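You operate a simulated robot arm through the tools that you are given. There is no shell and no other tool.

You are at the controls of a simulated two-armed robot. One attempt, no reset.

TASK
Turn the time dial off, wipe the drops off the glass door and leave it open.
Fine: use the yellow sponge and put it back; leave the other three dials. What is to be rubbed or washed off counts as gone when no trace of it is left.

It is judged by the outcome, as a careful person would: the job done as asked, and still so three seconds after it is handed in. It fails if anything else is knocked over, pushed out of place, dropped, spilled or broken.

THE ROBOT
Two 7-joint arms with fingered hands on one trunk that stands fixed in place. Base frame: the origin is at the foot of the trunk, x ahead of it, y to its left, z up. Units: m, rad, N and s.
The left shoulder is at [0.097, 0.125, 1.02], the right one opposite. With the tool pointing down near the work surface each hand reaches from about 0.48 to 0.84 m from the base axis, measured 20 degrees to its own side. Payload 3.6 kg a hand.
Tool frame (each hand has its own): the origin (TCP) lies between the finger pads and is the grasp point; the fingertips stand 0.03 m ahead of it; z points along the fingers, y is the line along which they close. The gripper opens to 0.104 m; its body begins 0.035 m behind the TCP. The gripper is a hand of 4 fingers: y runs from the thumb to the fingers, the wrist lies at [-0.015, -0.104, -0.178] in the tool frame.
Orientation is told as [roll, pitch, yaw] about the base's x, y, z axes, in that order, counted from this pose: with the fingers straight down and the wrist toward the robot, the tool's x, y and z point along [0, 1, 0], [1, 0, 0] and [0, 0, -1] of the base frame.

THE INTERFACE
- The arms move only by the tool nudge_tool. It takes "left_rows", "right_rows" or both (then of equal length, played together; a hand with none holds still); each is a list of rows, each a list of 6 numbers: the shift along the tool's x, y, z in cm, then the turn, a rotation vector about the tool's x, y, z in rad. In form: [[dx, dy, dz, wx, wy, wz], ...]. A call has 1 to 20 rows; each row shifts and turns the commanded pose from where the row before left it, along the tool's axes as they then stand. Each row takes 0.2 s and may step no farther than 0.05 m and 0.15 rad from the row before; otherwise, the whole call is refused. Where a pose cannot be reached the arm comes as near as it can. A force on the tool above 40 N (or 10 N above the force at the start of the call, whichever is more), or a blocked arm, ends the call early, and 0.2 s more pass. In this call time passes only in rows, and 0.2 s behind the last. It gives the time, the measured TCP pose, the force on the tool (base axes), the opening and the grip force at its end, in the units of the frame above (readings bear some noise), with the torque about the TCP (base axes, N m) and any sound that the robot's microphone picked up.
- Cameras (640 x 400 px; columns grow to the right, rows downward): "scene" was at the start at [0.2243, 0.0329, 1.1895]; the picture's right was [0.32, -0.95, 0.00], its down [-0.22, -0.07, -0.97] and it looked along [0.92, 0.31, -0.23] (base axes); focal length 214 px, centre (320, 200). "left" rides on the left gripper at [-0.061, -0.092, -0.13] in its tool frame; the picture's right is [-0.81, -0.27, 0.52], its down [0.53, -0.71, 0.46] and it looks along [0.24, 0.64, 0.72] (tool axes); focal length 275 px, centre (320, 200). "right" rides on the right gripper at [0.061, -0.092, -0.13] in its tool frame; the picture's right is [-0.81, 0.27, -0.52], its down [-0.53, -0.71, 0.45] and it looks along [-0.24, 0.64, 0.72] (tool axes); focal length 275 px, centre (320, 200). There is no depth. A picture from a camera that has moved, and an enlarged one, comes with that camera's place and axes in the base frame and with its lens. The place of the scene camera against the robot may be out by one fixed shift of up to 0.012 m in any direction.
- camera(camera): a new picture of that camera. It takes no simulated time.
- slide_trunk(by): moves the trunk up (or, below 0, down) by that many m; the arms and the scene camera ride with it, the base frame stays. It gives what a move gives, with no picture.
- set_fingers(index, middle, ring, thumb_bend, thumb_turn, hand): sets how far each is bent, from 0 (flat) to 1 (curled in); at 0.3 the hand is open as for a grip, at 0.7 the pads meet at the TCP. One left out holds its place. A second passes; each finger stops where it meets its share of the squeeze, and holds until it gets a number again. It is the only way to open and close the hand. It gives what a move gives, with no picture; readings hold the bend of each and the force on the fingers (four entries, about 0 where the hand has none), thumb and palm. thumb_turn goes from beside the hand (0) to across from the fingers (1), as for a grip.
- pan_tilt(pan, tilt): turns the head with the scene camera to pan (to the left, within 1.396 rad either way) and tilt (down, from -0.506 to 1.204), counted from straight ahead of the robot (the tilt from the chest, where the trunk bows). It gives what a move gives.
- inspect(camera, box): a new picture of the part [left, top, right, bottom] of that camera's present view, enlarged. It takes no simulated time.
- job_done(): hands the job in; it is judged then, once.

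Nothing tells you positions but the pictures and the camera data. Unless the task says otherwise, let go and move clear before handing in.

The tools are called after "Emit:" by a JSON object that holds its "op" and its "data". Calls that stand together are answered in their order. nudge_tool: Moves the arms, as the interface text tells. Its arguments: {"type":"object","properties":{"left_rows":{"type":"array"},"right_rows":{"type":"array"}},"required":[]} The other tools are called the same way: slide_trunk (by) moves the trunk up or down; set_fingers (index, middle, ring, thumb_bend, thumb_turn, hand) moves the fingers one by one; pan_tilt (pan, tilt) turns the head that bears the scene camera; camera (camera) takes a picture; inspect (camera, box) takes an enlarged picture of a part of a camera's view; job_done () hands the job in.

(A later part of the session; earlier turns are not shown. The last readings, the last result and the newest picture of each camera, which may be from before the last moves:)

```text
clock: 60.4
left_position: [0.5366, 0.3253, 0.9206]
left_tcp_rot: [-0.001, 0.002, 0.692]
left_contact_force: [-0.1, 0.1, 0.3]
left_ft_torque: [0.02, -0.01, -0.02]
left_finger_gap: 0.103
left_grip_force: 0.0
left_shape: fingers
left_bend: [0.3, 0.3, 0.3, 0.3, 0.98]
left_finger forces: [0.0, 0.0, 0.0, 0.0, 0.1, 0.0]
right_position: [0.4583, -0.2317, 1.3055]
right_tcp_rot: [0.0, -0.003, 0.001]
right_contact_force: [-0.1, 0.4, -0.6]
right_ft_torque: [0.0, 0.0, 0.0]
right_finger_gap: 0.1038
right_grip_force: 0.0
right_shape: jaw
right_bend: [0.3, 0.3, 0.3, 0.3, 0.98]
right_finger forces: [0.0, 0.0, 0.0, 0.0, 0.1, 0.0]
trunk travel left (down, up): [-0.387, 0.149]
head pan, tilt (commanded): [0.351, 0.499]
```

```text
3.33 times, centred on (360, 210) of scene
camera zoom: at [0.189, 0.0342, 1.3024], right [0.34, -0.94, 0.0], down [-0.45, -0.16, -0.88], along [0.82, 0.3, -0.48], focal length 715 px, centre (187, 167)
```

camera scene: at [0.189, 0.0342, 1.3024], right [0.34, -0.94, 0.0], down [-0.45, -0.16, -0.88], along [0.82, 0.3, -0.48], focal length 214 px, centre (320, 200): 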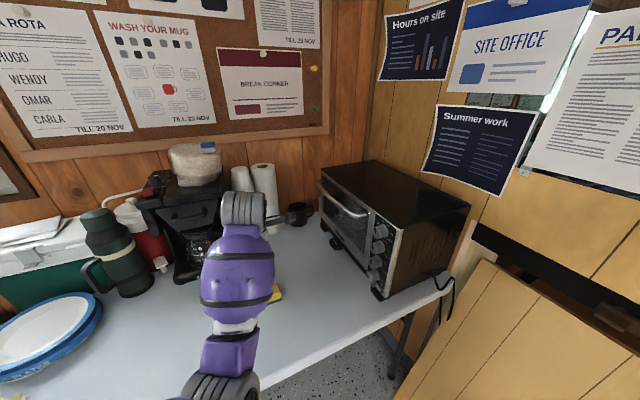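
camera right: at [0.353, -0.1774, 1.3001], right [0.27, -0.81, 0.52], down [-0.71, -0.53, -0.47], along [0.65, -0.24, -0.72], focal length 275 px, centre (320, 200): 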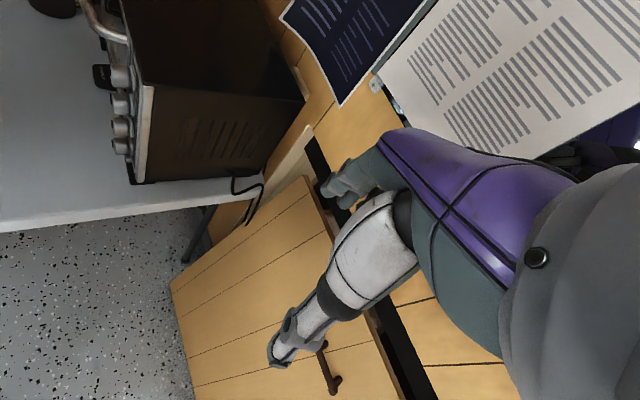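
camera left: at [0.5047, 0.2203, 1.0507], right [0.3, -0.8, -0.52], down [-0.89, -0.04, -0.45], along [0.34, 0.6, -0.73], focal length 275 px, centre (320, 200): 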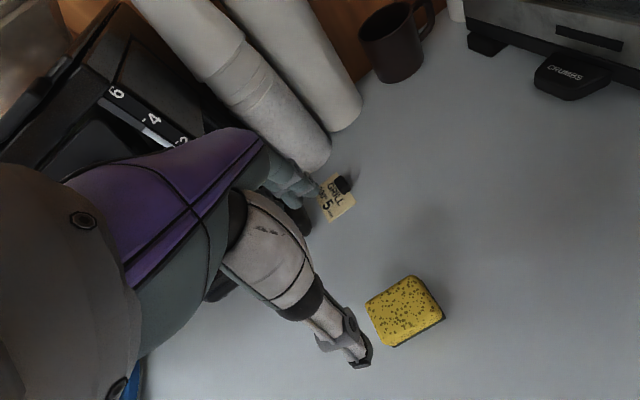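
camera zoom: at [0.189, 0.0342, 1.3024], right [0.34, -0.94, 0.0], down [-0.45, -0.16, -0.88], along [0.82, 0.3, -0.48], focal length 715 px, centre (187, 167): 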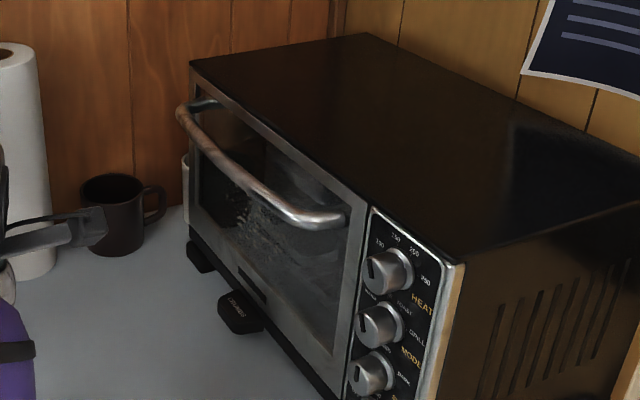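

The fingertips are ~1.5 cm thick and the bar stands ~2.8 cm off the door at z≈0.973, so hooking behind it from above should work. I raise the hand, turn it so the fingers face the door, and go above the handle.

Emit:
{"op": "nudge_tool", "data": {"left_rows": [[0, 0, -4, 0, 0, 0], [0, 0, -4, 0, 0, 0], [0, 0, -4, 0, 0, 0], [0, 0, -4, 0, 0, 0], [0, 0, 0, 0, 0, 0.1477], [0, 0, 0, 0, 0, 0.1477], [0, 0, 0, 0, 0, 0.1477], [0, 0, 0, 0, 0, 0.1477], [0, 0, 0, 0, 0, 0.1477], [0, 0, 0, 0, 0, 0.1477], [0, 0, 0, 0, 0, 0.1477], [0, 0, 0, 0, 0, 0.1477], [0, 0, 0, 0, 0, 0.1477], [0, 0, 0, 0, 0, 0.1477]]}}

Emit:
{"op": "camera", "data": {"camera": "left"}}

Emit:
{"op": "camera", "data": {"camera": "scene"}}

```text
clock: 63.4
left_position: [0.536, 0.3239, 1.0826]
left_tcp_rot: [0.001, -0.002, -0.789]
left_contact_force: [0.5, 0.1, 0.1]
left_ft_torque: [0.04, -0.03, 0.01]
left_finger_gap: 0.1028
left_grip_force: 0.0
left_shape: fingers
left_bend: [0.3, 0.3, 0.3, 0.3, 0.98]
left_finger forces: [0.1, 0.1, 0.0, 0.1, 0.1, 0.0]
right_position: [0.458, -0.2307, 1.3066]
right_tcp_rot: [0.0, -0.002, 0.002]
right_contact_force: [0.6, 0.3, -0.2]
right_ft_torque: [0.0, 0.02, -0.02]
right_finger_gap: 0.1039
right_grip_force: 0.0
right_shape: jaw
right_bend: [0.3, 0.3, 0.3, 0.3, 0.98]
right_finger forces: [0.0, 0.0, 0.0, 0.0, 0.0, 0.1]
trunk travel left (down, up): [-0.387, 0.149]
head pan, tilt (commanded): [0.351, 0.499]
```

```text
taken
camera left: at [0.4273, 0.3457, 1.2119], right [-0.77, -0.38, -0.52], down [-0.12, 0.88, -0.46], along [0.63, -0.29, -0.72], focal length 275 px, centre (320, 200)
```

left: 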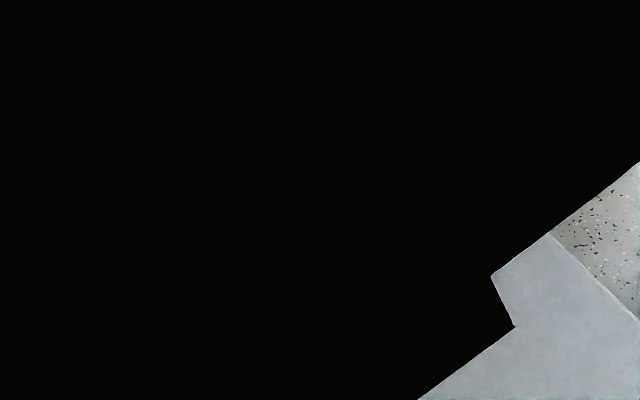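

```text
taken
camera scene: at [0.189, 0.0345, 1.3024], right [0.34, -0.94, 0.0], down [-0.45, -0.16, -0.88], along [0.82, 0.3, -0.48], focal length 214 px, centre (320, 200)
```

scene: 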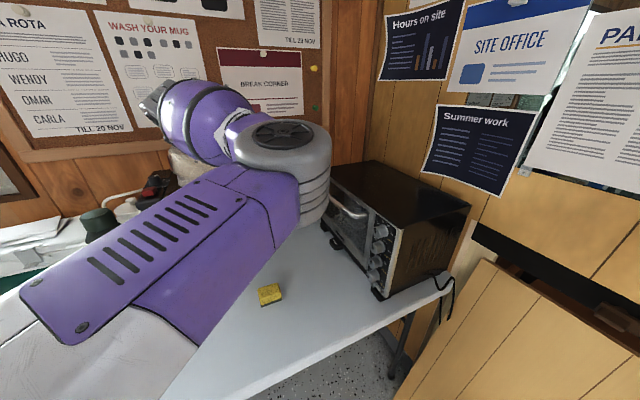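

That wrist turn folded the arm awkwardly (camera blocked), so I undo it partway to straight-ahead (yaw 0), from where the index finger alone can hook the bar.

Emit:
{"op": "nudge_tool", "data": {"left_rows": [[0, 0, 0, 0, 0, -0.1315], [0, 0, 0, 0, 0, -0.1315], [0, 0, 0, 0, 0, -0.1315], [0, 0, 0, 0, 0, -0.1315], [0, 0, 0, 0, 0, -0.1315], [0, 0, 0, 0, 0, -0.1315]]}}

Emit:
{"op": "camera", "data": {"camera": "left"}}

Emit:
{"op": "camera", "data": {"camera": "scene"}}

```text
clock: 64.8
left_position: [0.537, 0.3234, 1.0829]
left_tcp_rot: [-0.001, 0.0, 0.003]
left_contact_force: [-0.2, 0.2, 0.1]
left_ft_torque: [0.03, -0.03, 0.0]
left_finger_gap: 0.1031
left_grip_force: 0.0
left_shape: fingers
left_bend: [0.3, 0.3, 0.3, 0.3, 0.98]
left_finger forces: [0.0, 0.0, 0.0, 0.1, 0.1, 0.0]
right_position: [0.458, -0.2311, 1.3072]
right_tcp_rot: [0.001, -0.001, 0.002]
right_contact_force: [-0.5, 0.9, 0.4]
right_ft_torque: [0.0, -0.01, 0.01]
right_finger_gap: 0.1037
right_grip_force: 0.1
right_shape: jaw
right_bend: [0.3, 0.3, 0.3, 0.3, 0.98]
right_finger forces: [0.0, 0.0, 0.1, 0.0, 0.0, 0.0]
trunk travel left (down, up): [-0.387, 0.149]
head pan, tilt (commanded): [0.351, 0.499]
```

```text
taken
camera left: at [0.4448, 0.2624, 1.2122], right [-0.27, -0.81, -0.52], down [-0.72, 0.53, -0.46], along [0.64, 0.25, -0.72], focal length 275 px, centre (320, 200)
```

left: 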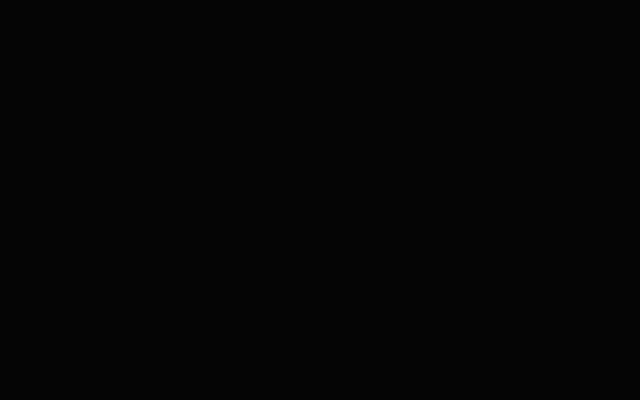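

```text
taken
camera scene: at [0.1891, 0.0343, 1.3024], right [0.34, -0.94, 0.0], down [-0.45, -0.16, -0.88], along [0.82, 0.3, -0.48], focal length 214 px, centre (320, 200)
```

scene: 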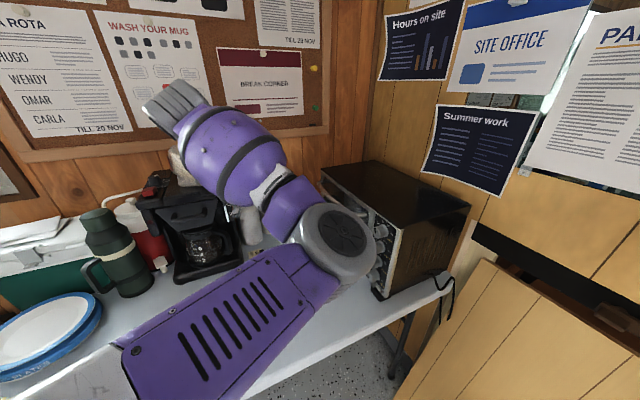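

The arm is still in the folded elbow posture. I reverse the turn fully to the earlier yaw to see whether the elbow returns to its normal side.

Emit:
{"op": "nudge_tool", "data": {"left_rows": [[0, 0, 0, 0, 0, -0.138], [0, 0, 0, 0, 0, -0.138], [0, 0, 0, 0, 0, -0.138], [0, 0, 0, 0, 0, -0.138], [0, 0, 0, 0, 0, -0.138]]}}

Emit:
{"op": "camera", "data": {"camera": "left"}}

Emit:
{"op": "camera", "data": {"camera": "scene"}}

```text
clock: 66.0
left_position: [0.5371, 0.3247, 1.0807]
left_tcp_rot: [0.0, -0.001, 0.696]
left_contact_force: [-0.3, 0.6, 0.0]
left_ft_torque: [-0.01, -0.01, 0.01]
left_finger_gap: 0.1028
left_grip_force: 0.1
left_shape: fingers
left_bend: [0.3, 0.3, 0.3, 0.3, 0.98]
left_finger forces: [0.1, 0.0, 0.0, 0.1, 0.1, 0.0]
right_position: [0.4566, -0.2305, 1.3075]
right_tcp_rot: [0.0, -0.002, 0.0]
right_contact_force: [-0.4, 0.2, -0.1]
right_ft_torque: [0.03, 0.01, 0.01]
right_finger_gap: 0.1039
right_grip_force: 0.0
right_shape: jaw
right_bend: [0.3, 0.3, 0.3, 0.3, 0.98]
right_finger forces: [0.0, 0.0, 0.0, 0.1, 0.0, 0.0]
trunk travel left (down, up): [-0.387, 0.149]
head pan, tilt (commanded): [0.351, 0.499]
```

```text
taken
camera left: at [0.5044, 0.2192, 1.2121], right [0.31, -0.8, -0.52], down [-0.89, -0.05, -0.46], along [0.34, 0.6, -0.72], focal length 275 px, centre (320, 200)
```

left: 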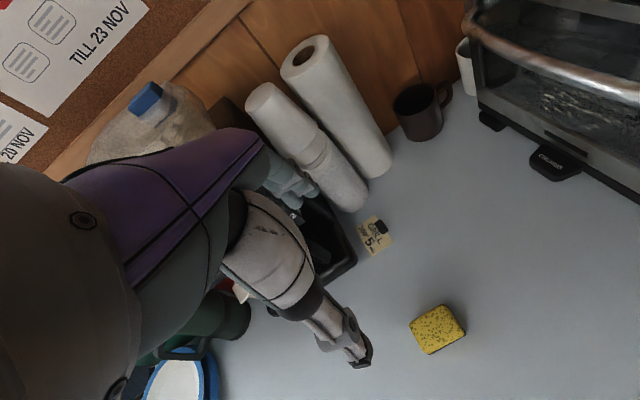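

```text
taken
camera scene: at [0.1891, 0.0342, 1.3024], right [0.34, -0.94, 0.0], down [-0.45, -0.16, -0.88], along [0.82, 0.3, -0.48], focal length 214 px, centre (320, 200)
```

scene: 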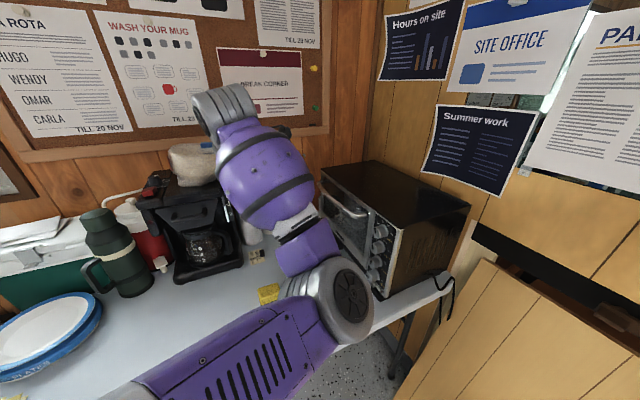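

The camera is clear again; the elbow now sits inward in front of the chest, which is harmless. I move the hand toward the handle first (arm more extended), then turn it to yaw 0 there.

Emit:
{"op": "nudge_tool", "data": {"left_rows": [[-4.05, 0, -0.25, 0, 0, 0], [-4.05, 0, -0.25, 0, 0, 0], [-4.05, 0, -0.25, 0, 0, 0], [-4.05, 0, -0.25, 0, 0, 0], [0, 0, 0, 0, 0, 0.138], [0, 0, 0, 0, 0, 0.138], [0, 0, 0, 0, 0, 0.138], [0, 0, 0, 0, 0, 0.138], [0, 0, 0, 0, 0, 0.138]]}}

Emit:
{"op": "camera", "data": {"camera": "left"}}

Emit:
{"op": "camera", "data": {"camera": "scene"}}

```text
clock: 68.0
left_position: [0.6397, 0.1992, 1.0911]
left_tcp_rot: [-0.001, 0.001, -0.001]
left_contact_force: [0.4, 0.1, 1.1]
left_ft_torque: [0.01, 0.01, -0.05]
left_finger_gap: 0.1027
left_grip_force: 0.0
left_shape: fingers
left_bend: [0.3, 0.3, 0.3, 0.3, 0.98]
left_finger forces: [0.1, 0.0, 0.0, 0.1, 0.1, 0.0]
right_position: [0.4571, -0.2311, 1.3076]
right_tcp_rot: [0.0, -0.002, 0.001]
right_contact_force: [0.0, -0.9, 0.0]
right_ft_torque: [-0.01, 0.0, 0.01]
right_finger_gap: 0.1041
right_grip_force: 0.0
right_shape: jaw
right_bend: [0.3, 0.3, 0.3, 0.3, 0.98]
right_finger forces: [0.0, 0.0, 0.0, 0.0, 0.0, 0.1]
trunk travel left (down, up): [-0.387, 0.149]
head pan, tilt (commanded): [0.351, 0.499]
```

```text
taken
camera left: at [0.5474, 0.1384, 1.2213], right [-0.28, -0.81, -0.52], down [-0.71, 0.53, -0.46], along [0.64, 0.24, -0.72], focal length 275 px, centre (320, 200)
```

left: 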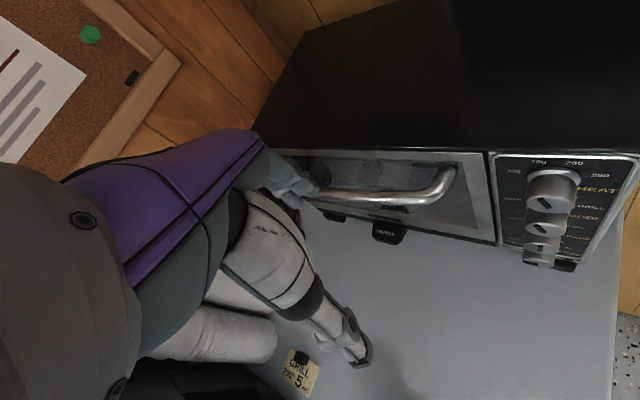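

```text
taken
camera scene: at [0.1891, 0.0346, 1.3024], right [0.34, -0.94, 0.0], down [-0.45, -0.16, -0.88], along [0.82, 0.3, -0.48], focal length 214 px, centre (320, 200)
```

scene: 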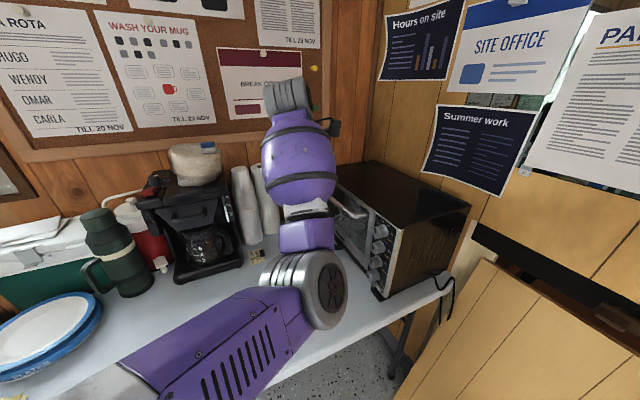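

Emit:
{"op": "inspect", "data": {"camera": "left", "box": [270, 130, 500, 260]}}

Emit:
{"op": "inspect", "data": {"camera": "scene", "box": [320, 160, 420, 260]}}

```text
2.78 times, centred on (385, 195) of left
camera zoom: at [0.5474, 0.1384, 1.2213], right [-0.28, -0.81, -0.52], down [-0.71, 0.53, -0.46], along [0.64, 0.24, -0.72], focal length 766 px, centre (139, 214)
```

zoom: 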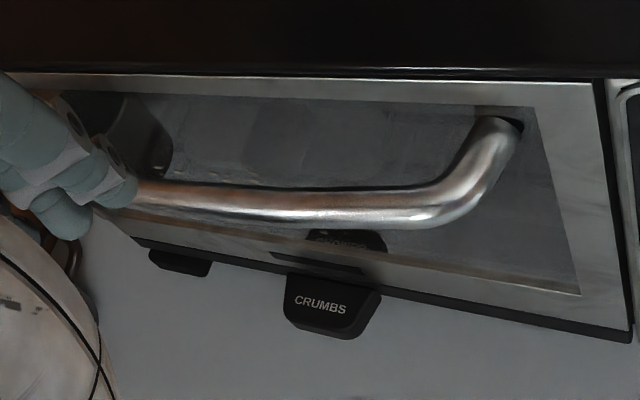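

```text
4.00 times, centred on (370, 210) of scene
camera zoom: at [0.1891, 0.0346, 1.3024], right [0.34, -0.94, 0.0], down [-0.45, -0.16, -0.88], along [0.82, 0.3, -0.48], focal length 858 px, centre (120, 160)
```

zoom: 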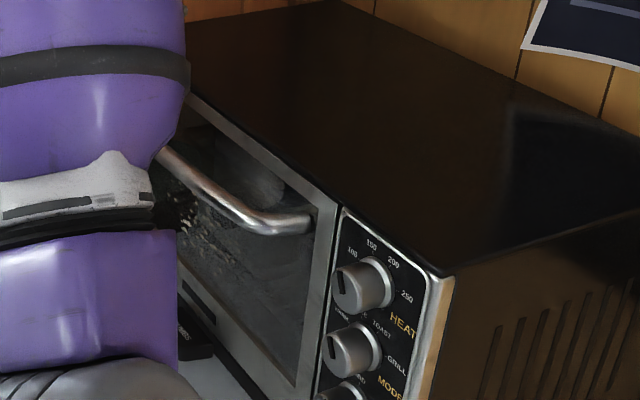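

The view from above is clear: the bar's straight part lies at n≈-0.400, z≈0.975 with about a 3 cm gap to the glass. I curl the middle and ring fingers so only the index hooks behind it.

Emit:
{"op": "set_fingers", "data": {"hand": "left", "index": 0.3, "middle": 1.0, "ring": 1.0, "thumb_bend": 0.3}}

Emit:
{"op": "nudge_tool", "data": {"left_rows": [[-2.5, 2.05, 0, 0, 0, 0], [-2.5, 2.05, 0, 0, 0, 0], [0, 0, 3.0, 0, 0, 0]]}}

Emit:
{"op": "inspect", "data": {"camera": "left", "box": [250, 110, 480, 260]}}

Emit:
{"op": "inspect", "data": {"camera": "scene", "box": [280, 100, 420, 260]}}

```text
clock: 69.0
left_position: [0.6387, 0.1989, 1.0924]
left_tcp_rot: [-0.001, 0.0, 0.0]
left_contact_force: [-0.1, -0.2, 0.0]
left_ft_torque: [-0.01, -0.01, -0.02]
left_finger_gap: 0.1031
left_grip_force: 0.1
left_shape: fingers
left_bend: [0.3, 1.0, 1.0, 0.3, 0.98]
left_finger forces: [0.0, 0.1, 0.0, 0.0, 0.1, 0.0]
right_position: [0.4575, -0.2297, 1.3073]
right_tcp_rot: [-0.001, -0.002, 0.003]
right_contact_force: [0.1, 0.7, -0.1]
right_ft_torque: [0.0, 0.0, 0.01]
right_finger_gap: 0.1041
right_grip_force: 0.1
right_shape: jaw
right_bend: [0.3, 0.3, 0.3, 0.3, 0.98]
right_finger forces: [0.1, 0.0, 0.1, 0.0, 0.0, 0.1]
trunk travel left (down, up): [-0.387, 0.149]
head pan, tilt (commanded): [0.351, 0.499]
```

```text
clock: 69.8
left_position: [0.6804, 0.1484, 1.0619]
left_tcp_rot: [-0.002, 0.0, 0.002]
left_contact_force: [0.1, -0.6, 0.2]
left_ft_torque: [0.02, 0.03, -0.01]
left_finger_gap: 0.1031
left_grip_force: 0.2
left_shape: fingers
left_bend: [0.3, 1.0, 1.0, 0.3, 0.98]
left_finger forces: [0.0, 0.0, 0.1, 0.0, 0.0, 0.1]
right_position: [0.4568, -0.2293, 1.3057]
right_tcp_rot: [0.0, 0.0, 0.002]
right_contact_force: [-0.3, -0.2, 0.3]
right_ft_torque: [0.01, -0.02, 0.02]
right_finger_gap: 0.1038
right_grip_force: 0.1
right_shape: jaw
right_bend: [0.3, 0.3, 0.3, 0.3, 0.98]
right_finger forces: [0.0, 0.1, 0.1, 0.0, 0.1, 0.0]
trunk travel left (down, up): [-0.387, 0.149]
head pan, tilt (commanded): [0.351, 0.499]
```

```text
2.67 times, centred on (365, 185) of left
camera zoom: at [0.5883, 0.0875, 1.1916], right [-0.27, -0.81, -0.52], down [-0.71, 0.53, -0.46], along [0.64, 0.24, -0.72], focal length 734 px, centre (200, 240)
```

zoom: 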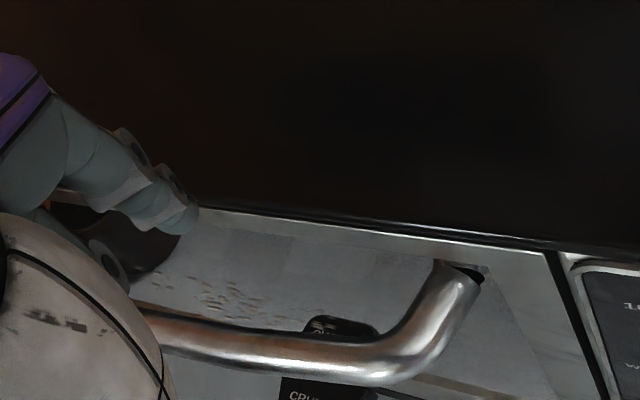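

```text
2.50 times, centred on (350, 180) of scene
camera zoom: at [0.1894, 0.0346, 1.3023], right [0.34, -0.94, 0.0], down [-0.45, -0.16, -0.88], along [0.82, 0.3, -0.48], focal length 536 px, centre (245, 250)
```

zoom: 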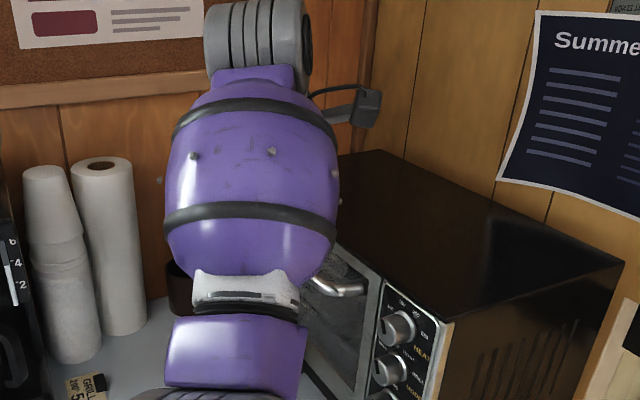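

Emit:
{"op": "nudge_tool", "data": {"left_rows": [[0.1, -0.1, 2.0, 0, 0, 0], [0, 0, 2.0, 0, 0, 0], [0, 0, 1.0, 0, 0, 0]]}}

Emit:
{"op": "camera", "data": {"camera": "left"}}

Emit:
{"op": "inspect", "data": {"camera": "left", "box": [250, 110, 400, 230]}}

```text
clock: 70.6
left_position: [0.6806, 0.149, 1.011]
left_tcp_rot: [0.0, 0.001, 0.001]
left_contact_force: [1.5, -0.1, 0.2]
left_ft_torque: [0.03, 0.01, 0.0]
left_finger_gap: 0.1027
left_grip_force: 0.0
left_shape: fingers
left_bend: [0.3, 1.0, 1.0, 0.3, 0.98]
left_finger forces: [0.0, 0.0, 0.0, 0.0, 0.1, 0.1]
right_position: [0.4564, -0.2302, 1.307]
right_tcp_rot: [-0.001, -0.002, 0.001]
right_contact_force: [0.6, 0.2, -0.5]
right_ft_torque: [-0.02, 0.0, 0.02]
right_finger_gap: 0.1038
right_grip_force: 0.0
right_shape: jaw
right_bend: [0.3, 0.3, 0.3, 0.3, 0.98]
right_finger forces: [0.0, 0.1, 0.0, 0.0, 0.0, 0.0]
trunk travel left (down, up): [-0.387, 0.149]
head pan, tilt (commanded): [0.351, 0.499]
```

```text
taken
camera left: at [0.5881, 0.0894, 1.1413], right [-0.27, -0.81, -0.52], down [-0.71, 0.53, -0.46], along [0.64, 0.24, -0.72], focal length 275 px, centre (320, 200)
```

left: 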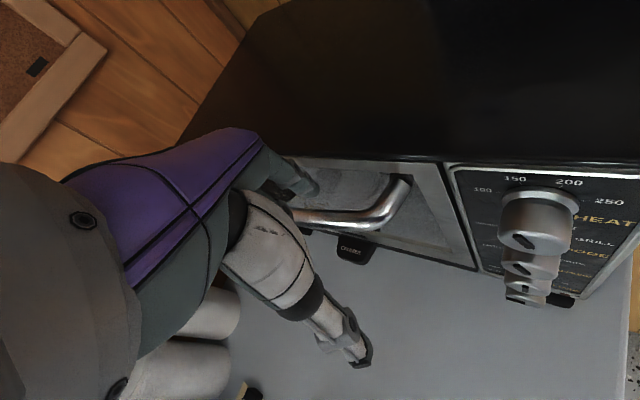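

```text
3.33 times, centred on (325, 170) of left
camera zoom: at [0.5881, 0.0894, 1.1413], right [-0.27, -0.81, -0.52], down [-0.71, 0.53, -0.46], along [0.64, 0.24, -0.72], focal length 918 px, centre (303, 300)
```

zoom: 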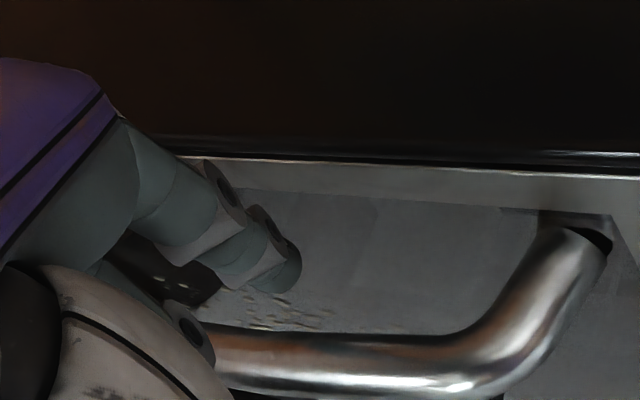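

The index tip is entering the gap between bar and glass. I lower further in small steps watching the force.

Emit:
{"op": "nudge_tool", "data": {"left_rows": [[0, 0, 1.0, 0, 0, 0], [0, 0, 1.0, 0, 0, 0]]}}

Emit:
{"op": "inspect", "data": {"camera": "left", "box": [250, 110, 400, 230]}}

```text
clock: 71.2
left_position: [0.6795, 0.1502, 0.9911]
left_tcp_rot: [-0.002, -0.001, 0.002]
left_contact_force: [-1.9, -0.4, 0.1]
left_ft_torque: [0.01, 0.0, 0.0]
left_finger_gap: 0.1031
left_grip_force: 0.0
left_shape: fingers
left_bend: [0.3, 1.0, 1.0, 0.3, 0.98]
left_finger forces: [0.1, 0.1, 0.0, 0.0, 0.0, 0.1]
right_position: [0.4571, -0.2304, 1.307]
right_tcp_rot: [-0.001, -0.003, 0.0]
right_contact_force: [0.4, 0.4, -0.4]
right_ft_torque: [-0.01, 0.0, 0.01]
right_finger_gap: 0.1037
right_grip_force: 0.1
right_shape: jaw
right_bend: [0.3, 0.3, 0.3, 0.3, 0.98]
right_finger forces: [0.1, 0.0, 0.1, 0.1, 0.0, 0.0]
trunk travel left (down, up): [-0.387, 0.149]
head pan, tilt (commanded): [0.351, 0.499]
```

```text
3.33 times, centred on (325, 170) of left
camera zoom: at [0.5885, 0.0893, 1.1222], right [-0.27, -0.81, -0.52], down [-0.71, 0.53, -0.46], along [0.64, 0.24, -0.72], focal length 918 px, centre (303, 300)
```

zoom: 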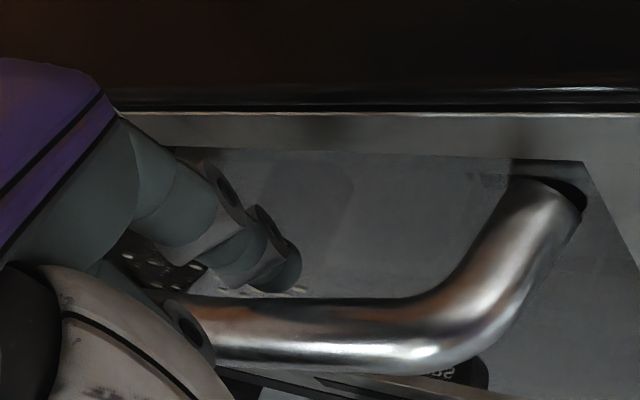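

Emit:
{"op": "nudge_tool", "data": {"left_rows": [[0, 0, 0.7, 0, 0, 0], [0, 0, 0.6, 0, 0, 0]]}}

Emit:
{"op": "inspect", "data": {"camera": "left", "box": [250, 110, 400, 230]}}

Emit:
{"op": "camera", "data": {"camera": "scene"}}

```text
clock: 71.8
left_position: [0.68, 0.1498, 0.9793]
left_tcp_rot: [-0.001, -0.002, 0.002]
left_contact_force: [-0.2, -0.5, 1.3]
left_ft_torque: [-0.01, -0.09, -0.03]
left_finger_gap: 0.104
left_grip_force: 0.5
left_shape: fingers
left_bend: [0.3, 1.0, 1.0, 0.3, 0.98]
left_finger forces: [1.1, 0.1, 0.0, 0.0, 0.0, 0.0]
right_position: [0.4566, -0.2291, 1.3061]
right_tcp_rot: [0.002, -0.001, 0.002]
right_contact_force: [0.1, 0.0, 0.1]
right_ft_torque: [0.04, -0.02, 0.0]
right_finger_gap: 0.1038
right_grip_force: 0.1
right_shape: jaw
right_bend: [0.3, 0.3, 0.3, 0.3, 0.98]
right_finger forces: [0.1, 0.1, 0.0, 0.1, 0.0, 0.0]
trunk travel left (down, up): [-0.387, 0.149]
head pan, tilt (commanded): [0.351, 0.499]
```

```text
3.33 times, centred on (325, 170) of left
camera zoom: at [0.5882, 0.0895, 1.1091], right [-0.27, -0.81, -0.52], down [-0.71, 0.53, -0.46], along [0.65, 0.24, -0.72], focal length 918 px, centre (303, 300)
```

zoom: 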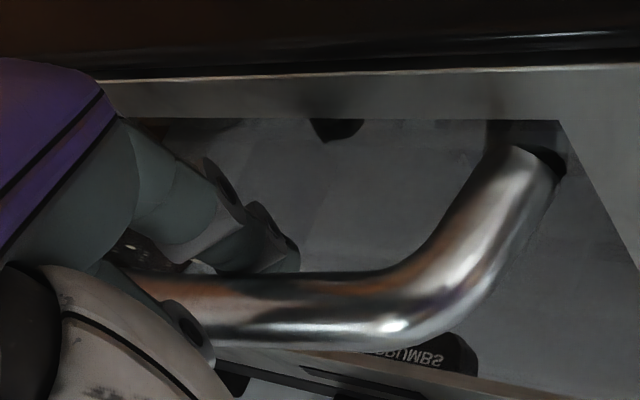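

```text
taken
camera scene: at [0.189, 0.0343, 1.3024], right [0.34, -0.94, 0.0], down [-0.45, -0.16, -0.88], along [0.82, 0.3, -0.48], focal length 214 px, centre (320, 200)
```

scene: 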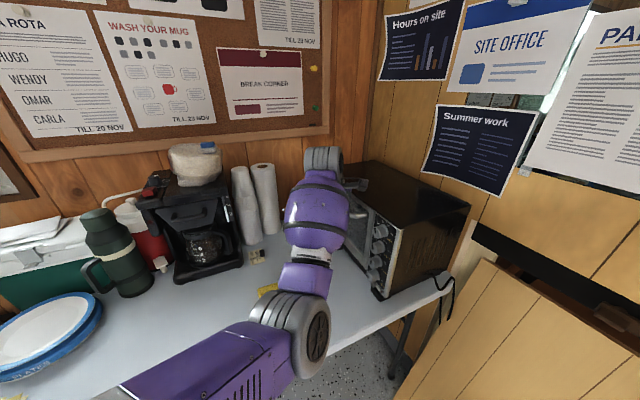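

The index is now hooked behind the bar. I pull gently outward and watch.

Emit:
{"op": "nudge_tool", "data": {"left_rows": [[0.7, -0.7, 0.1, 0, 0, 0], [0.7, -0.7, 0.15, 0, 0, 0], [0.7, -0.7, 0.2, 0, 0, 0]]}}

Emit:
{"op": "camera", "data": {"camera": "left"}}

Emit:
{"op": "inspect", "data": {"camera": "scene", "box": [300, 130, 430, 300]}}

```text
clock: 72.6
left_position: [0.6593, 0.1704, 0.973]
left_tcp_rot: [-0.003, 0.0, 0.004]
left_contact_force: [0.7, -0.1, 0.1]
left_ft_torque: [-0.01, 0.0, 0.02]
left_finger_gap: 0.1039
left_grip_force: 0.1
left_shape: fingers
left_bend: [0.3, 1.0, 1.0, 0.3, 0.98]
left_finger forces: [0.5, 0.0, 0.1, 0.0, 0.0, 0.0]
right_position: [0.4575, -0.2302, 1.3075]
right_tcp_rot: [-0.001, -0.001, 0.003]
right_contact_force: [0.8, 0.7, 0.3]
right_ft_torque: [0.0, -0.01, 0.0]
right_finger_gap: 0.1036
right_grip_force: 0.1
right_shape: jaw
right_bend: [0.3, 0.3, 0.3, 0.3, 0.98]
right_finger forces: [0.0, 0.0, 0.1, 0.0, 0.1, 0.1]
trunk travel left (down, up): [-0.387, 0.149]
head pan, tilt (commanded): [0.351, 0.499]
```

```text
taken
camera left: at [0.5673, 0.1102, 1.1042], right [-0.27, -0.81, -0.52], down [-0.71, 0.53, -0.46], along [0.64, 0.24, -0.72], focal length 275 px, centre (320, 200)
```

left: 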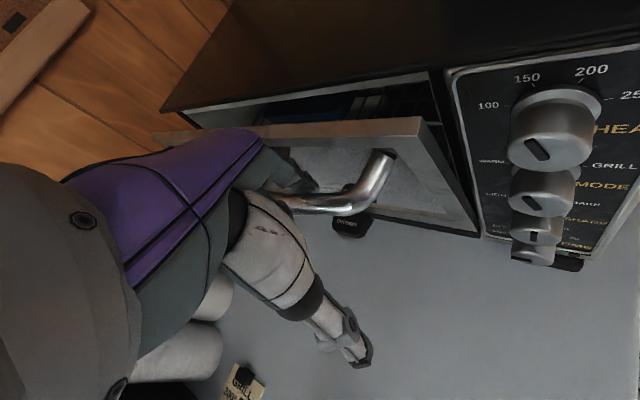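

```text
2.35 times, centred on (365, 215) of scene
camera zoom: at [0.189, 0.0345, 1.3024], right [0.34, -0.94, 0.0], down [-0.45, -0.16, -0.88], along [0.82, 0.3, -0.48], focal length 505 px, centre (214, 165)
```

zoom: 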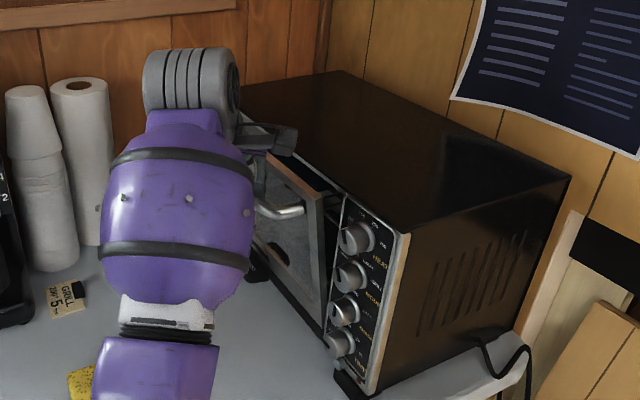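

The door swings open easily at its bottom hinge (≈9° so far) and stays. I keep pulling along the arc to about 30°.

Emit:
{"op": "nudge_tool", "data": {"left_rows": [[0.68, -0.68, 0.4, 0, 0, 0], [0.68, -0.68, 0.5, 0, 0, 0], [0.68, -0.68, 0.6, 0, 0, 0], [0.68, -0.68, 0.6, 0, 0, 0], [0.68, -0.68, 0.7, 0, 0, 0], [0.68, -0.68, 0.7, 0, 0, 0]]}}

Emit:
{"op": "camera", "data": {"camera": "left"}}

Emit:
{"op": "inspect", "data": {"camera": "scene", "box": [300, 130, 430, 300]}}

```text
clock: 74.0
left_position: [0.6175, 0.212, 0.9386]
left_tcp_rot: [-0.002, 0.0, 0.002]
left_contact_force: [-0.4, 0.3, -1.2]
left_ft_torque: [-0.02, -0.03, 0.02]
left_finger_gap: 0.1032
left_grip_force: 0.5
left_shape: fingers
left_bend: [0.3, 1.0, 1.0, 0.3, 0.98]
left_finger forces: [0.7, 0.0, 0.0, 0.0, 0.1, 0.0]
right_position: [0.4577, -0.2304, 1.3077]
right_tcp_rot: [0.0, -0.001, 0.002]
right_contact_force: [-0.1, -0.3, 0.2]
right_ft_torque: [0.0, 0.02, 0.0]
right_finger_gap: 0.1039
right_grip_force: 0.0
right_shape: jaw
right_bend: [0.3, 0.3, 0.3, 0.3, 0.98]
right_finger forces: [0.0, 0.0, 0.1, 0.1, 0.1, 0.0]
trunk travel left (down, up): [-0.387, 0.149]
head pan, tilt (commanded): [0.351, 0.499]
```

```text
taken
camera left: at [0.526, 0.1509, 1.0691], right [-0.27, -0.81, -0.52], down [-0.71, 0.53, -0.46], along [0.64, 0.24, -0.72], focal length 275 px, centre (320, 200)
```

left: 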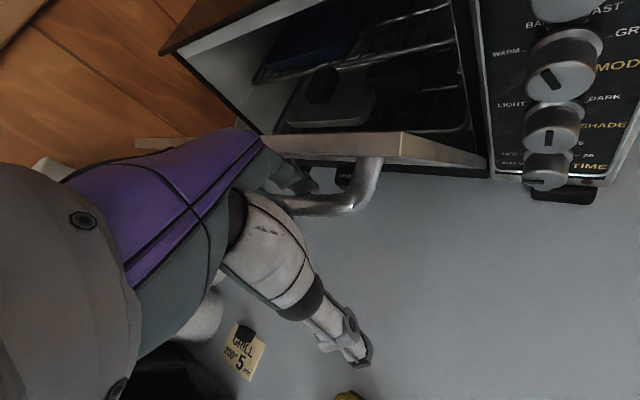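

```text
2.35 times, centred on (365, 215) of scene
camera zoom: at [0.189, 0.0346, 1.3024], right [0.34, -0.94, 0.0], down [-0.45, -0.16, -0.88], along [0.82, 0.3, -0.48], focal length 505 px, centre (214, 165)
```

zoom: 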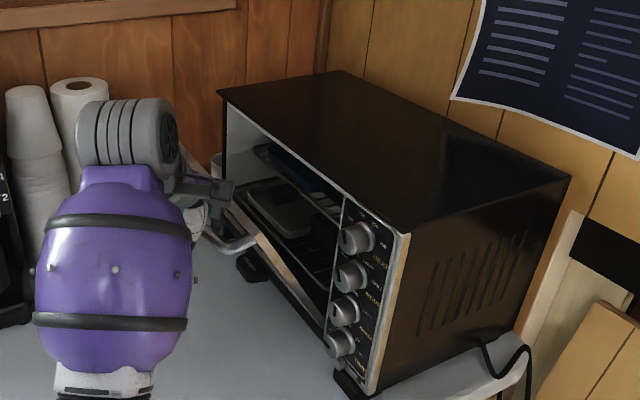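

The door is open about 33°. The finger is near the limit between bar and door edge, so I lift it out and check whether the door stays.

Emit:
{"op": "nudge_tool", "data": {"left_rows": [[0, 0, -0.9, 0, 0, 0], [0, 0, -0.9, 0, 0, 0], [0, 0, -1.0, 0, 0, 0], [0.7, -0.7, -1.0, 0, 0, 0], [1.0, -1.0, -2.0, 0, 0, 0], [0, 0, -4.0, 0, 0, 0], [0, 0, -4.0, 0, 0, 0]]}}

Emit:
{"op": "camera", "data": {"camera": "left"}}

Emit:
{"op": "inspect", "data": {"camera": "scene", "box": [280, 130, 430, 300]}}

```text
clock: 75.6
left_position: [0.5988, 0.2271, 1.0782]
left_tcp_rot: [-0.001, 0.001, 0.001]
left_contact_force: [-0.8, -0.4, -0.7]
left_ft_torque: [-0.05, 0.03, 0.0]
left_finger_gap: 0.1034
left_grip_force: 0.0
left_shape: fingers
left_bend: [0.3, 1.0, 1.0, 0.3, 0.98]
left_finger forces: [0.0, 0.0, 0.0, 0.0, 0.0, 0.0]
right_position: [0.4574, -0.2321, 1.3071]
right_tcp_rot: [-0.001, -0.002, 0.0]
right_contact_force: [-0.3, -0.4, -0.4]
right_ft_torque: [0.03, 0.0, 0.0]
right_finger_gap: 0.1035
right_grip_force: 0.0
right_shape: jaw
right_bend: [0.3, 0.3, 0.3, 0.3, 0.98]
right_finger forces: [0.1, 0.1, 0.0, 0.1, 0.0, 0.0]
trunk travel left (down, up): [-0.387, 0.149]
head pan, tilt (commanded): [0.351, 0.499]
```

```text
taken
camera left: at [0.5078, 0.1656, 1.2081], right [-0.27, -0.81, -0.52], down [-0.72, 0.53, -0.45], along [0.64, 0.24, -0.73], focal length 275 px, centre (320, 200)
```

left: 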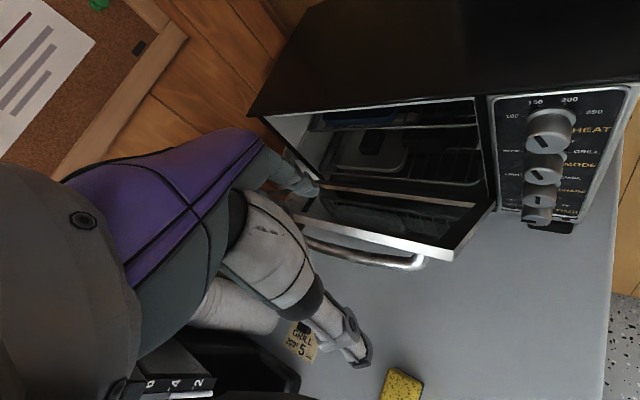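

```text
2.35 times, centred on (355, 215) of scene
camera zoom: at [0.1887, 0.0334, 1.3025], right [0.34, -0.94, 0.0], down [-0.45, -0.16, -0.88], along [0.82, 0.3, -0.48], focal length 505 px, centre (238, 165)
```

zoom: 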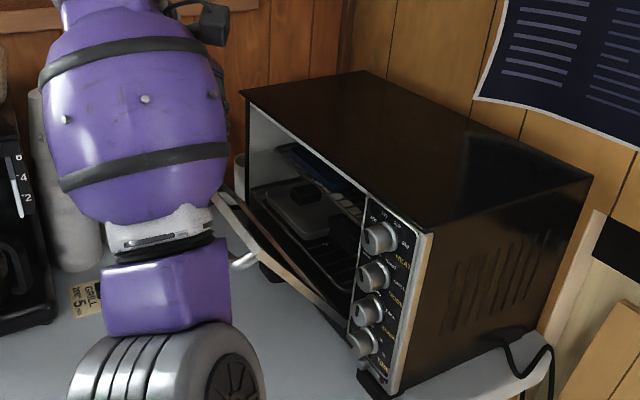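

The door holds its position. I zoom in on its inner glass to see the drops.

Emit:
{"op": "inspect", "data": {"camera": "left", "box": [290, 160, 510, 290]}}

```text
2.91 times, centred on (400, 225) of left
camera zoom: at [0.5078, 0.1656, 1.2081], right [-0.27, -0.81, -0.52], down [-0.72, 0.53, -0.45], along [0.64, 0.24, -0.73], focal length 801 px, centre (87, 127)
```

zoom: 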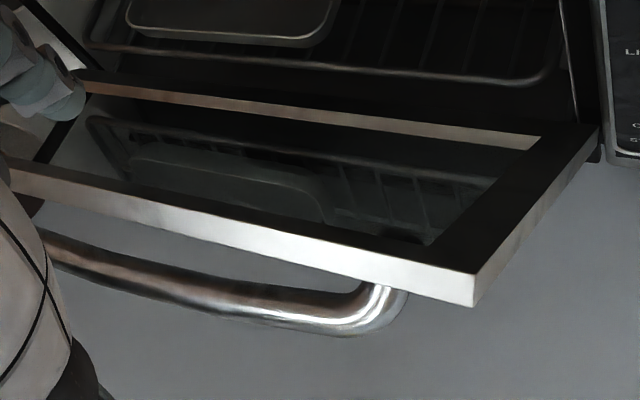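

The inner glass is now seen at a grazing angle; the door must go down further. I bring the index fingertip just inside the door's top edge and push it gently outward and down along its arc.

Emit:
{"op": "nudge_tool", "data": {"left_rows": [[-1.5, 1.5, 0, 0, 0, 0], [-1.5, 1.5, 0, 0, 0, 0], [0, 0, 2.4, 0, 0, 0], [0, 0, 2.4, 0, 0, 0], [0, 0, 2.5, 0, 0, 0], [0, 0, 2.5, 0, 0, 0]]}}

Emit:
{"op": "camera", "data": {"camera": "left"}}

Emit:
{"op": "inspect", "data": {"camera": "scene", "box": [280, 130, 430, 300]}}

```text
clock: 77.0
left_position: [0.6305, 0.1984, 0.9798]
left_tcp_rot: [0.0, 0.002, 0.0]
left_contact_force: [0.1, 0.4, -0.1]
left_ft_torque: [0.0, -0.02, 0.01]
left_finger_gap: 0.1028
left_grip_force: 0.1
left_shape: fingers
left_bend: [0.3, 1.0, 1.0, 0.3, 0.98]
left_finger forces: [0.0, 0.1, 0.0, 0.0, 0.0, 0.0]
right_position: [0.4589, -0.2306, 1.3067]
right_tcp_rot: [0.002, -0.002, 0.002]
right_contact_force: [0.1, 0.5, 0.7]
right_ft_torque: [0.0, 0.04, -0.04]
right_finger_gap: 0.104
right_grip_force: 0.1
right_shape: jaw
right_bend: [0.3, 0.3, 0.3, 0.3, 0.98]
right_finger forces: [0.0, 0.1, 0.0, 0.0, 0.0, 0.0]
trunk travel left (down, up): [-0.387, 0.149]
head pan, tilt (commanded): [0.351, 0.499]
```

```text
taken
camera left: at [0.5393, 0.1376, 1.1106], right [-0.27, -0.81, -0.52], down [-0.71, 0.53, -0.46], along [0.64, 0.24, -0.72], focal length 275 px, centre (320, 200)
```

left: 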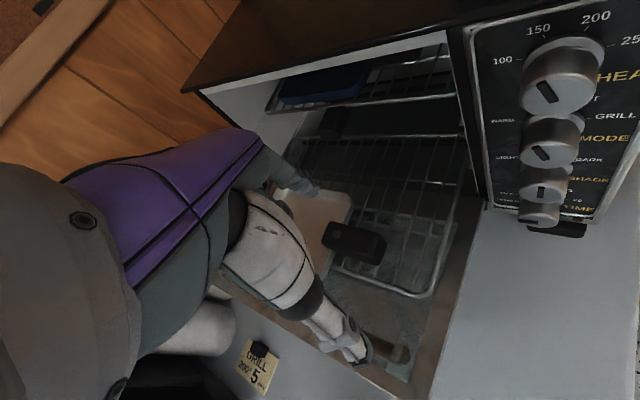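

```text
2.35 times, centred on (355, 215) of scene
camera zoom: at [0.1892, 0.0345, 1.3024], right [0.34, -0.94, 0.0], down [-0.45, -0.16, -0.88], along [0.82, 0.3, -0.48], focal length 505 px, centre (238, 165)
```

zoom: 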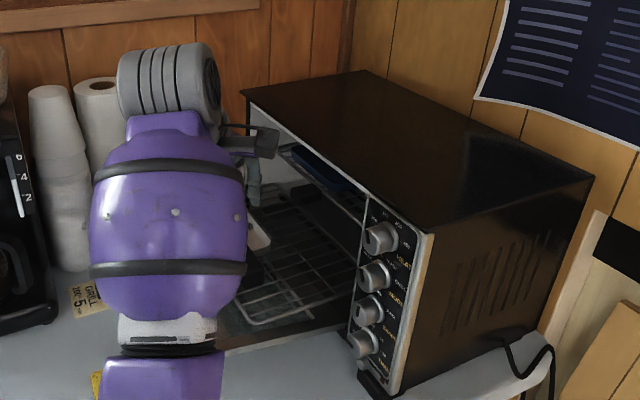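

The door appears to have dropped open further by itself. I lift away to see.

Emit:
{"op": "nudge_tool", "data": {"left_rows": [[0, 0, -4, 0, 0, 0], [0, 0, -4, 0, 0, 0], [2, -2, 0, 0, 0, 0], [2, -2, 0, 0, 0, 0]]}}

Emit:
{"op": "camera", "data": {"camera": "left"}}

Emit:
{"op": "camera", "data": {"camera": "scene"}}

```text
clock: 78.0
left_position: [0.5907, 0.2387, 1.0609]
left_tcp_rot: [0.0, 0.0, 0.003]
left_contact_force: [-0.2, 1.6, 0.0]
left_ft_torque: [0.0, 0.0, 0.04]
left_finger_gap: 0.1032
left_grip_force: 0.1
left_shape: fingers
left_bend: [0.3, 1.0, 1.0, 0.3, 0.98]
left_finger forces: [0.0, 0.1, 0.0, 0.0, 0.0, 0.1]
right_position: [0.4565, -0.2311, 1.3065]
right_tcp_rot: [0.0, -0.003, -0.002]
right_contact_force: [0.2, 0.0, 0.8]
right_ft_torque: [0.04, 0.0, 0.01]
right_finger_gap: 0.1041
right_grip_force: 0.1
right_shape: jaw
right_bend: [0.3, 0.3, 0.3, 0.3, 0.98]
right_finger forces: [0.0, 0.0, 0.0, 0.0, 0.0, 0.0]
trunk travel left (down, up): [-0.387, 0.149]
head pan, tilt (commanded): [0.351, 0.499]
```

```text
taken
camera left: at [0.4987, 0.1754, 1.1917], right [-0.27, -0.81, -0.52], down [-0.71, 0.53, -0.46], along [0.64, 0.24, -0.72], focal length 275 px, centre (320, 200)
```

left: 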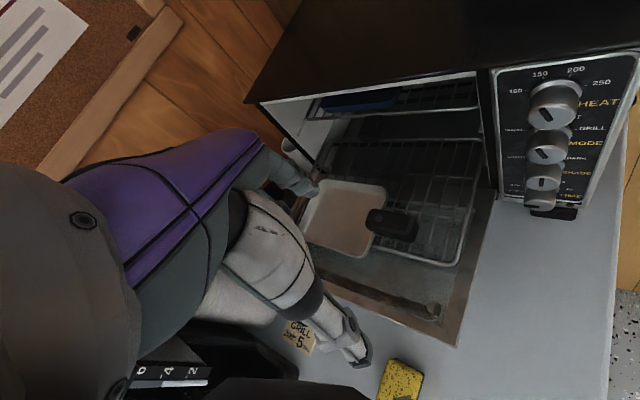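

```text
taken
camera scene: at [0.1887, 0.0332, 1.3025], right [0.34, -0.94, 0.0], down [-0.45, -0.16, -0.88], along [0.82, 0.3, -0.48], focal length 214 px, centre (320, 200)
```

scene: 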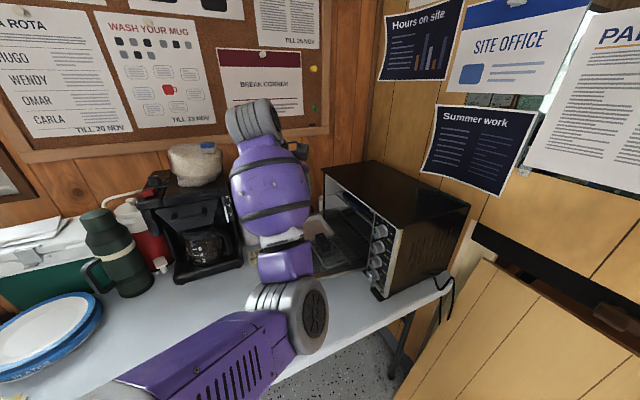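

Emit:
{"op": "inspect", "data": {"camera": "left", "box": [240, 60, 510, 360]}}

Emit:
{"op": "inspect", "data": {"camera": "scene", "box": [290, 150, 420, 310]}}

```text
1.33 times, centred on (375, 210) of left
camera zoom: at [0.4987, 0.1754, 1.1917], right [-0.27, -0.81, -0.52], down [-0.71, 0.53, -0.46], along [0.64, 0.24, -0.72], focal length 367 px, centre (247, 187)
```

zoom: 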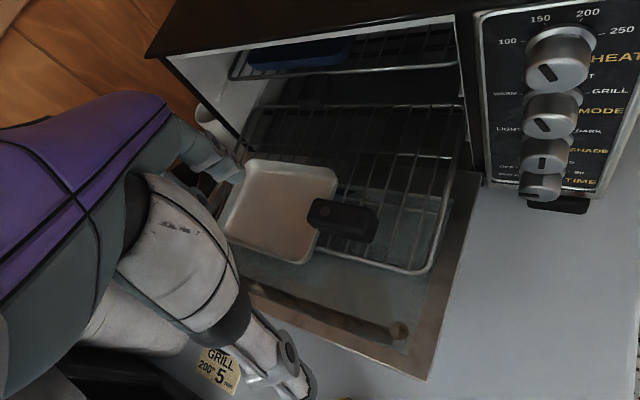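

```text
2.50 times, centred on (355, 230) of scene
camera zoom: at [0.1887, 0.0332, 1.3025], right [0.34, -0.94, 0.0], down [-0.45, -0.16, -0.88], along [0.82, 0.3, -0.48], focal length 536 px, centre (232, 125)
```

zoom: 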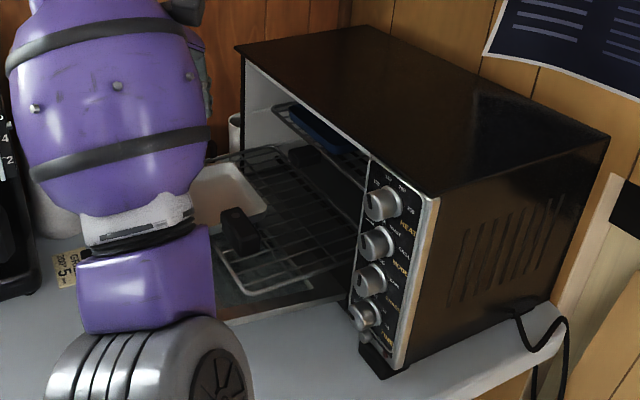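

Emit:
{"op": "inspect", "data": {"camera": "left", "box": [300, 140, 480, 300]}}

Emit:
{"op": "inspect", "data": {"camera": "scene", "box": [310, 200, 380, 280]}}

```text
2.50 times, centred on (390, 220) of left
camera zoom: at [0.4987, 0.1754, 1.1917], right [-0.27, -0.81, -0.52], down [-0.71, 0.53, -0.46], along [0.64, 0.24, -0.72], focal length 688 px, centre (145, 150)
```

zoom: 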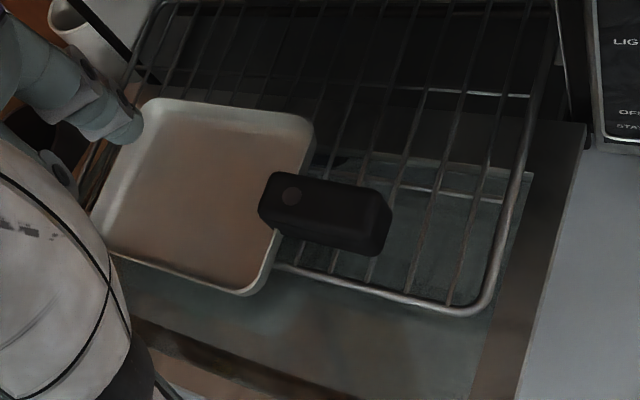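

```text
5.00 times, centred on (345, 240) of scene
camera zoom: at [0.1887, 0.0332, 1.3025], right [0.34, -0.94, 0.0], down [-0.45, -0.16, -0.88], along [0.82, 0.3, -0.48], focal length 1072 px, centre (195, 0)
```

zoom: 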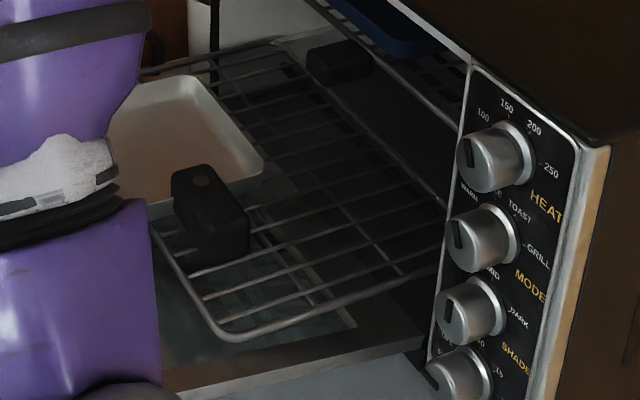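

Emit:
{"op": "inspect", "data": {"camera": "left", "box": [395, 160, 475, 260]}}

Emit:
{"op": "inspect", "data": {"camera": "left", "box": [320, 230, 460, 340]}}

Emit:
{"op": "inspect", "data": {"camera": "scene", "box": [335, 235, 385, 285]}}

```text
4.00 times, centred on (435, 210) of left
camera zoom: at [0.4987, 0.1754, 1.1917], right [-0.27, -0.81, -0.52], down [-0.71, 0.53, -0.46], along [0.64, 0.24, -0.72], focal length 1101 px, centre (-140, 160)
```

zoom: 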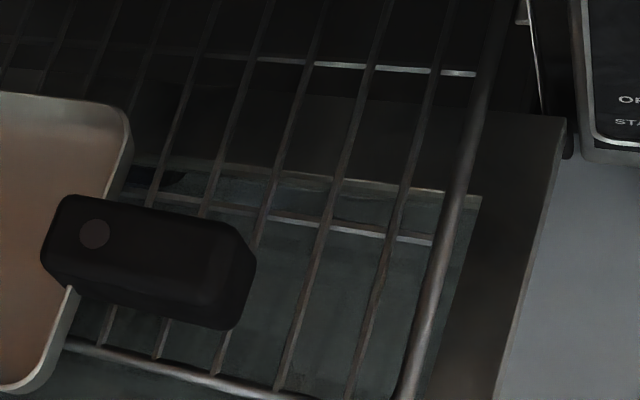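

```text
3.64 times, centred on (390, 285) of left
camera zoom: at [0.4987, 0.1754, 1.1917], right [-0.27, -0.81, -0.52], down [-0.71, 0.53, -0.46], along [0.64, 0.24, -0.72], focal length 1001 px, centre (66, -109)
```

zoom: 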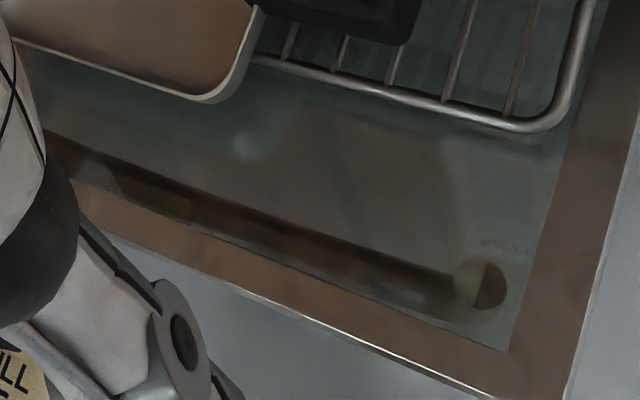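

```text
8.00 times, centred on (360, 260) of scene
camera zoom: at [0.1887, 0.0332, 1.3025], right [0.34, -0.94, 0.0], down [-0.45, -0.16, -0.88], along [0.82, 0.3, -0.48], focal length 1716 px, centre (0, -280)
```

zoom: 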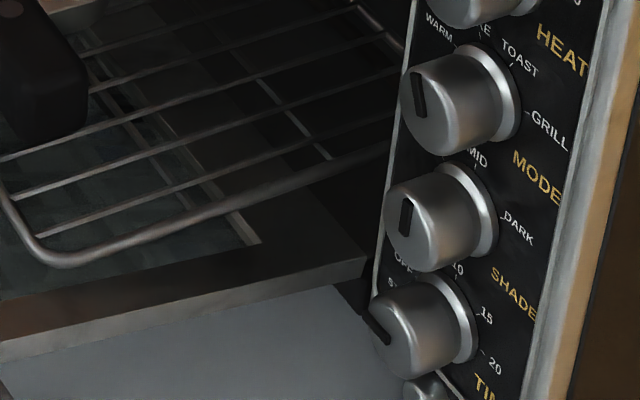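

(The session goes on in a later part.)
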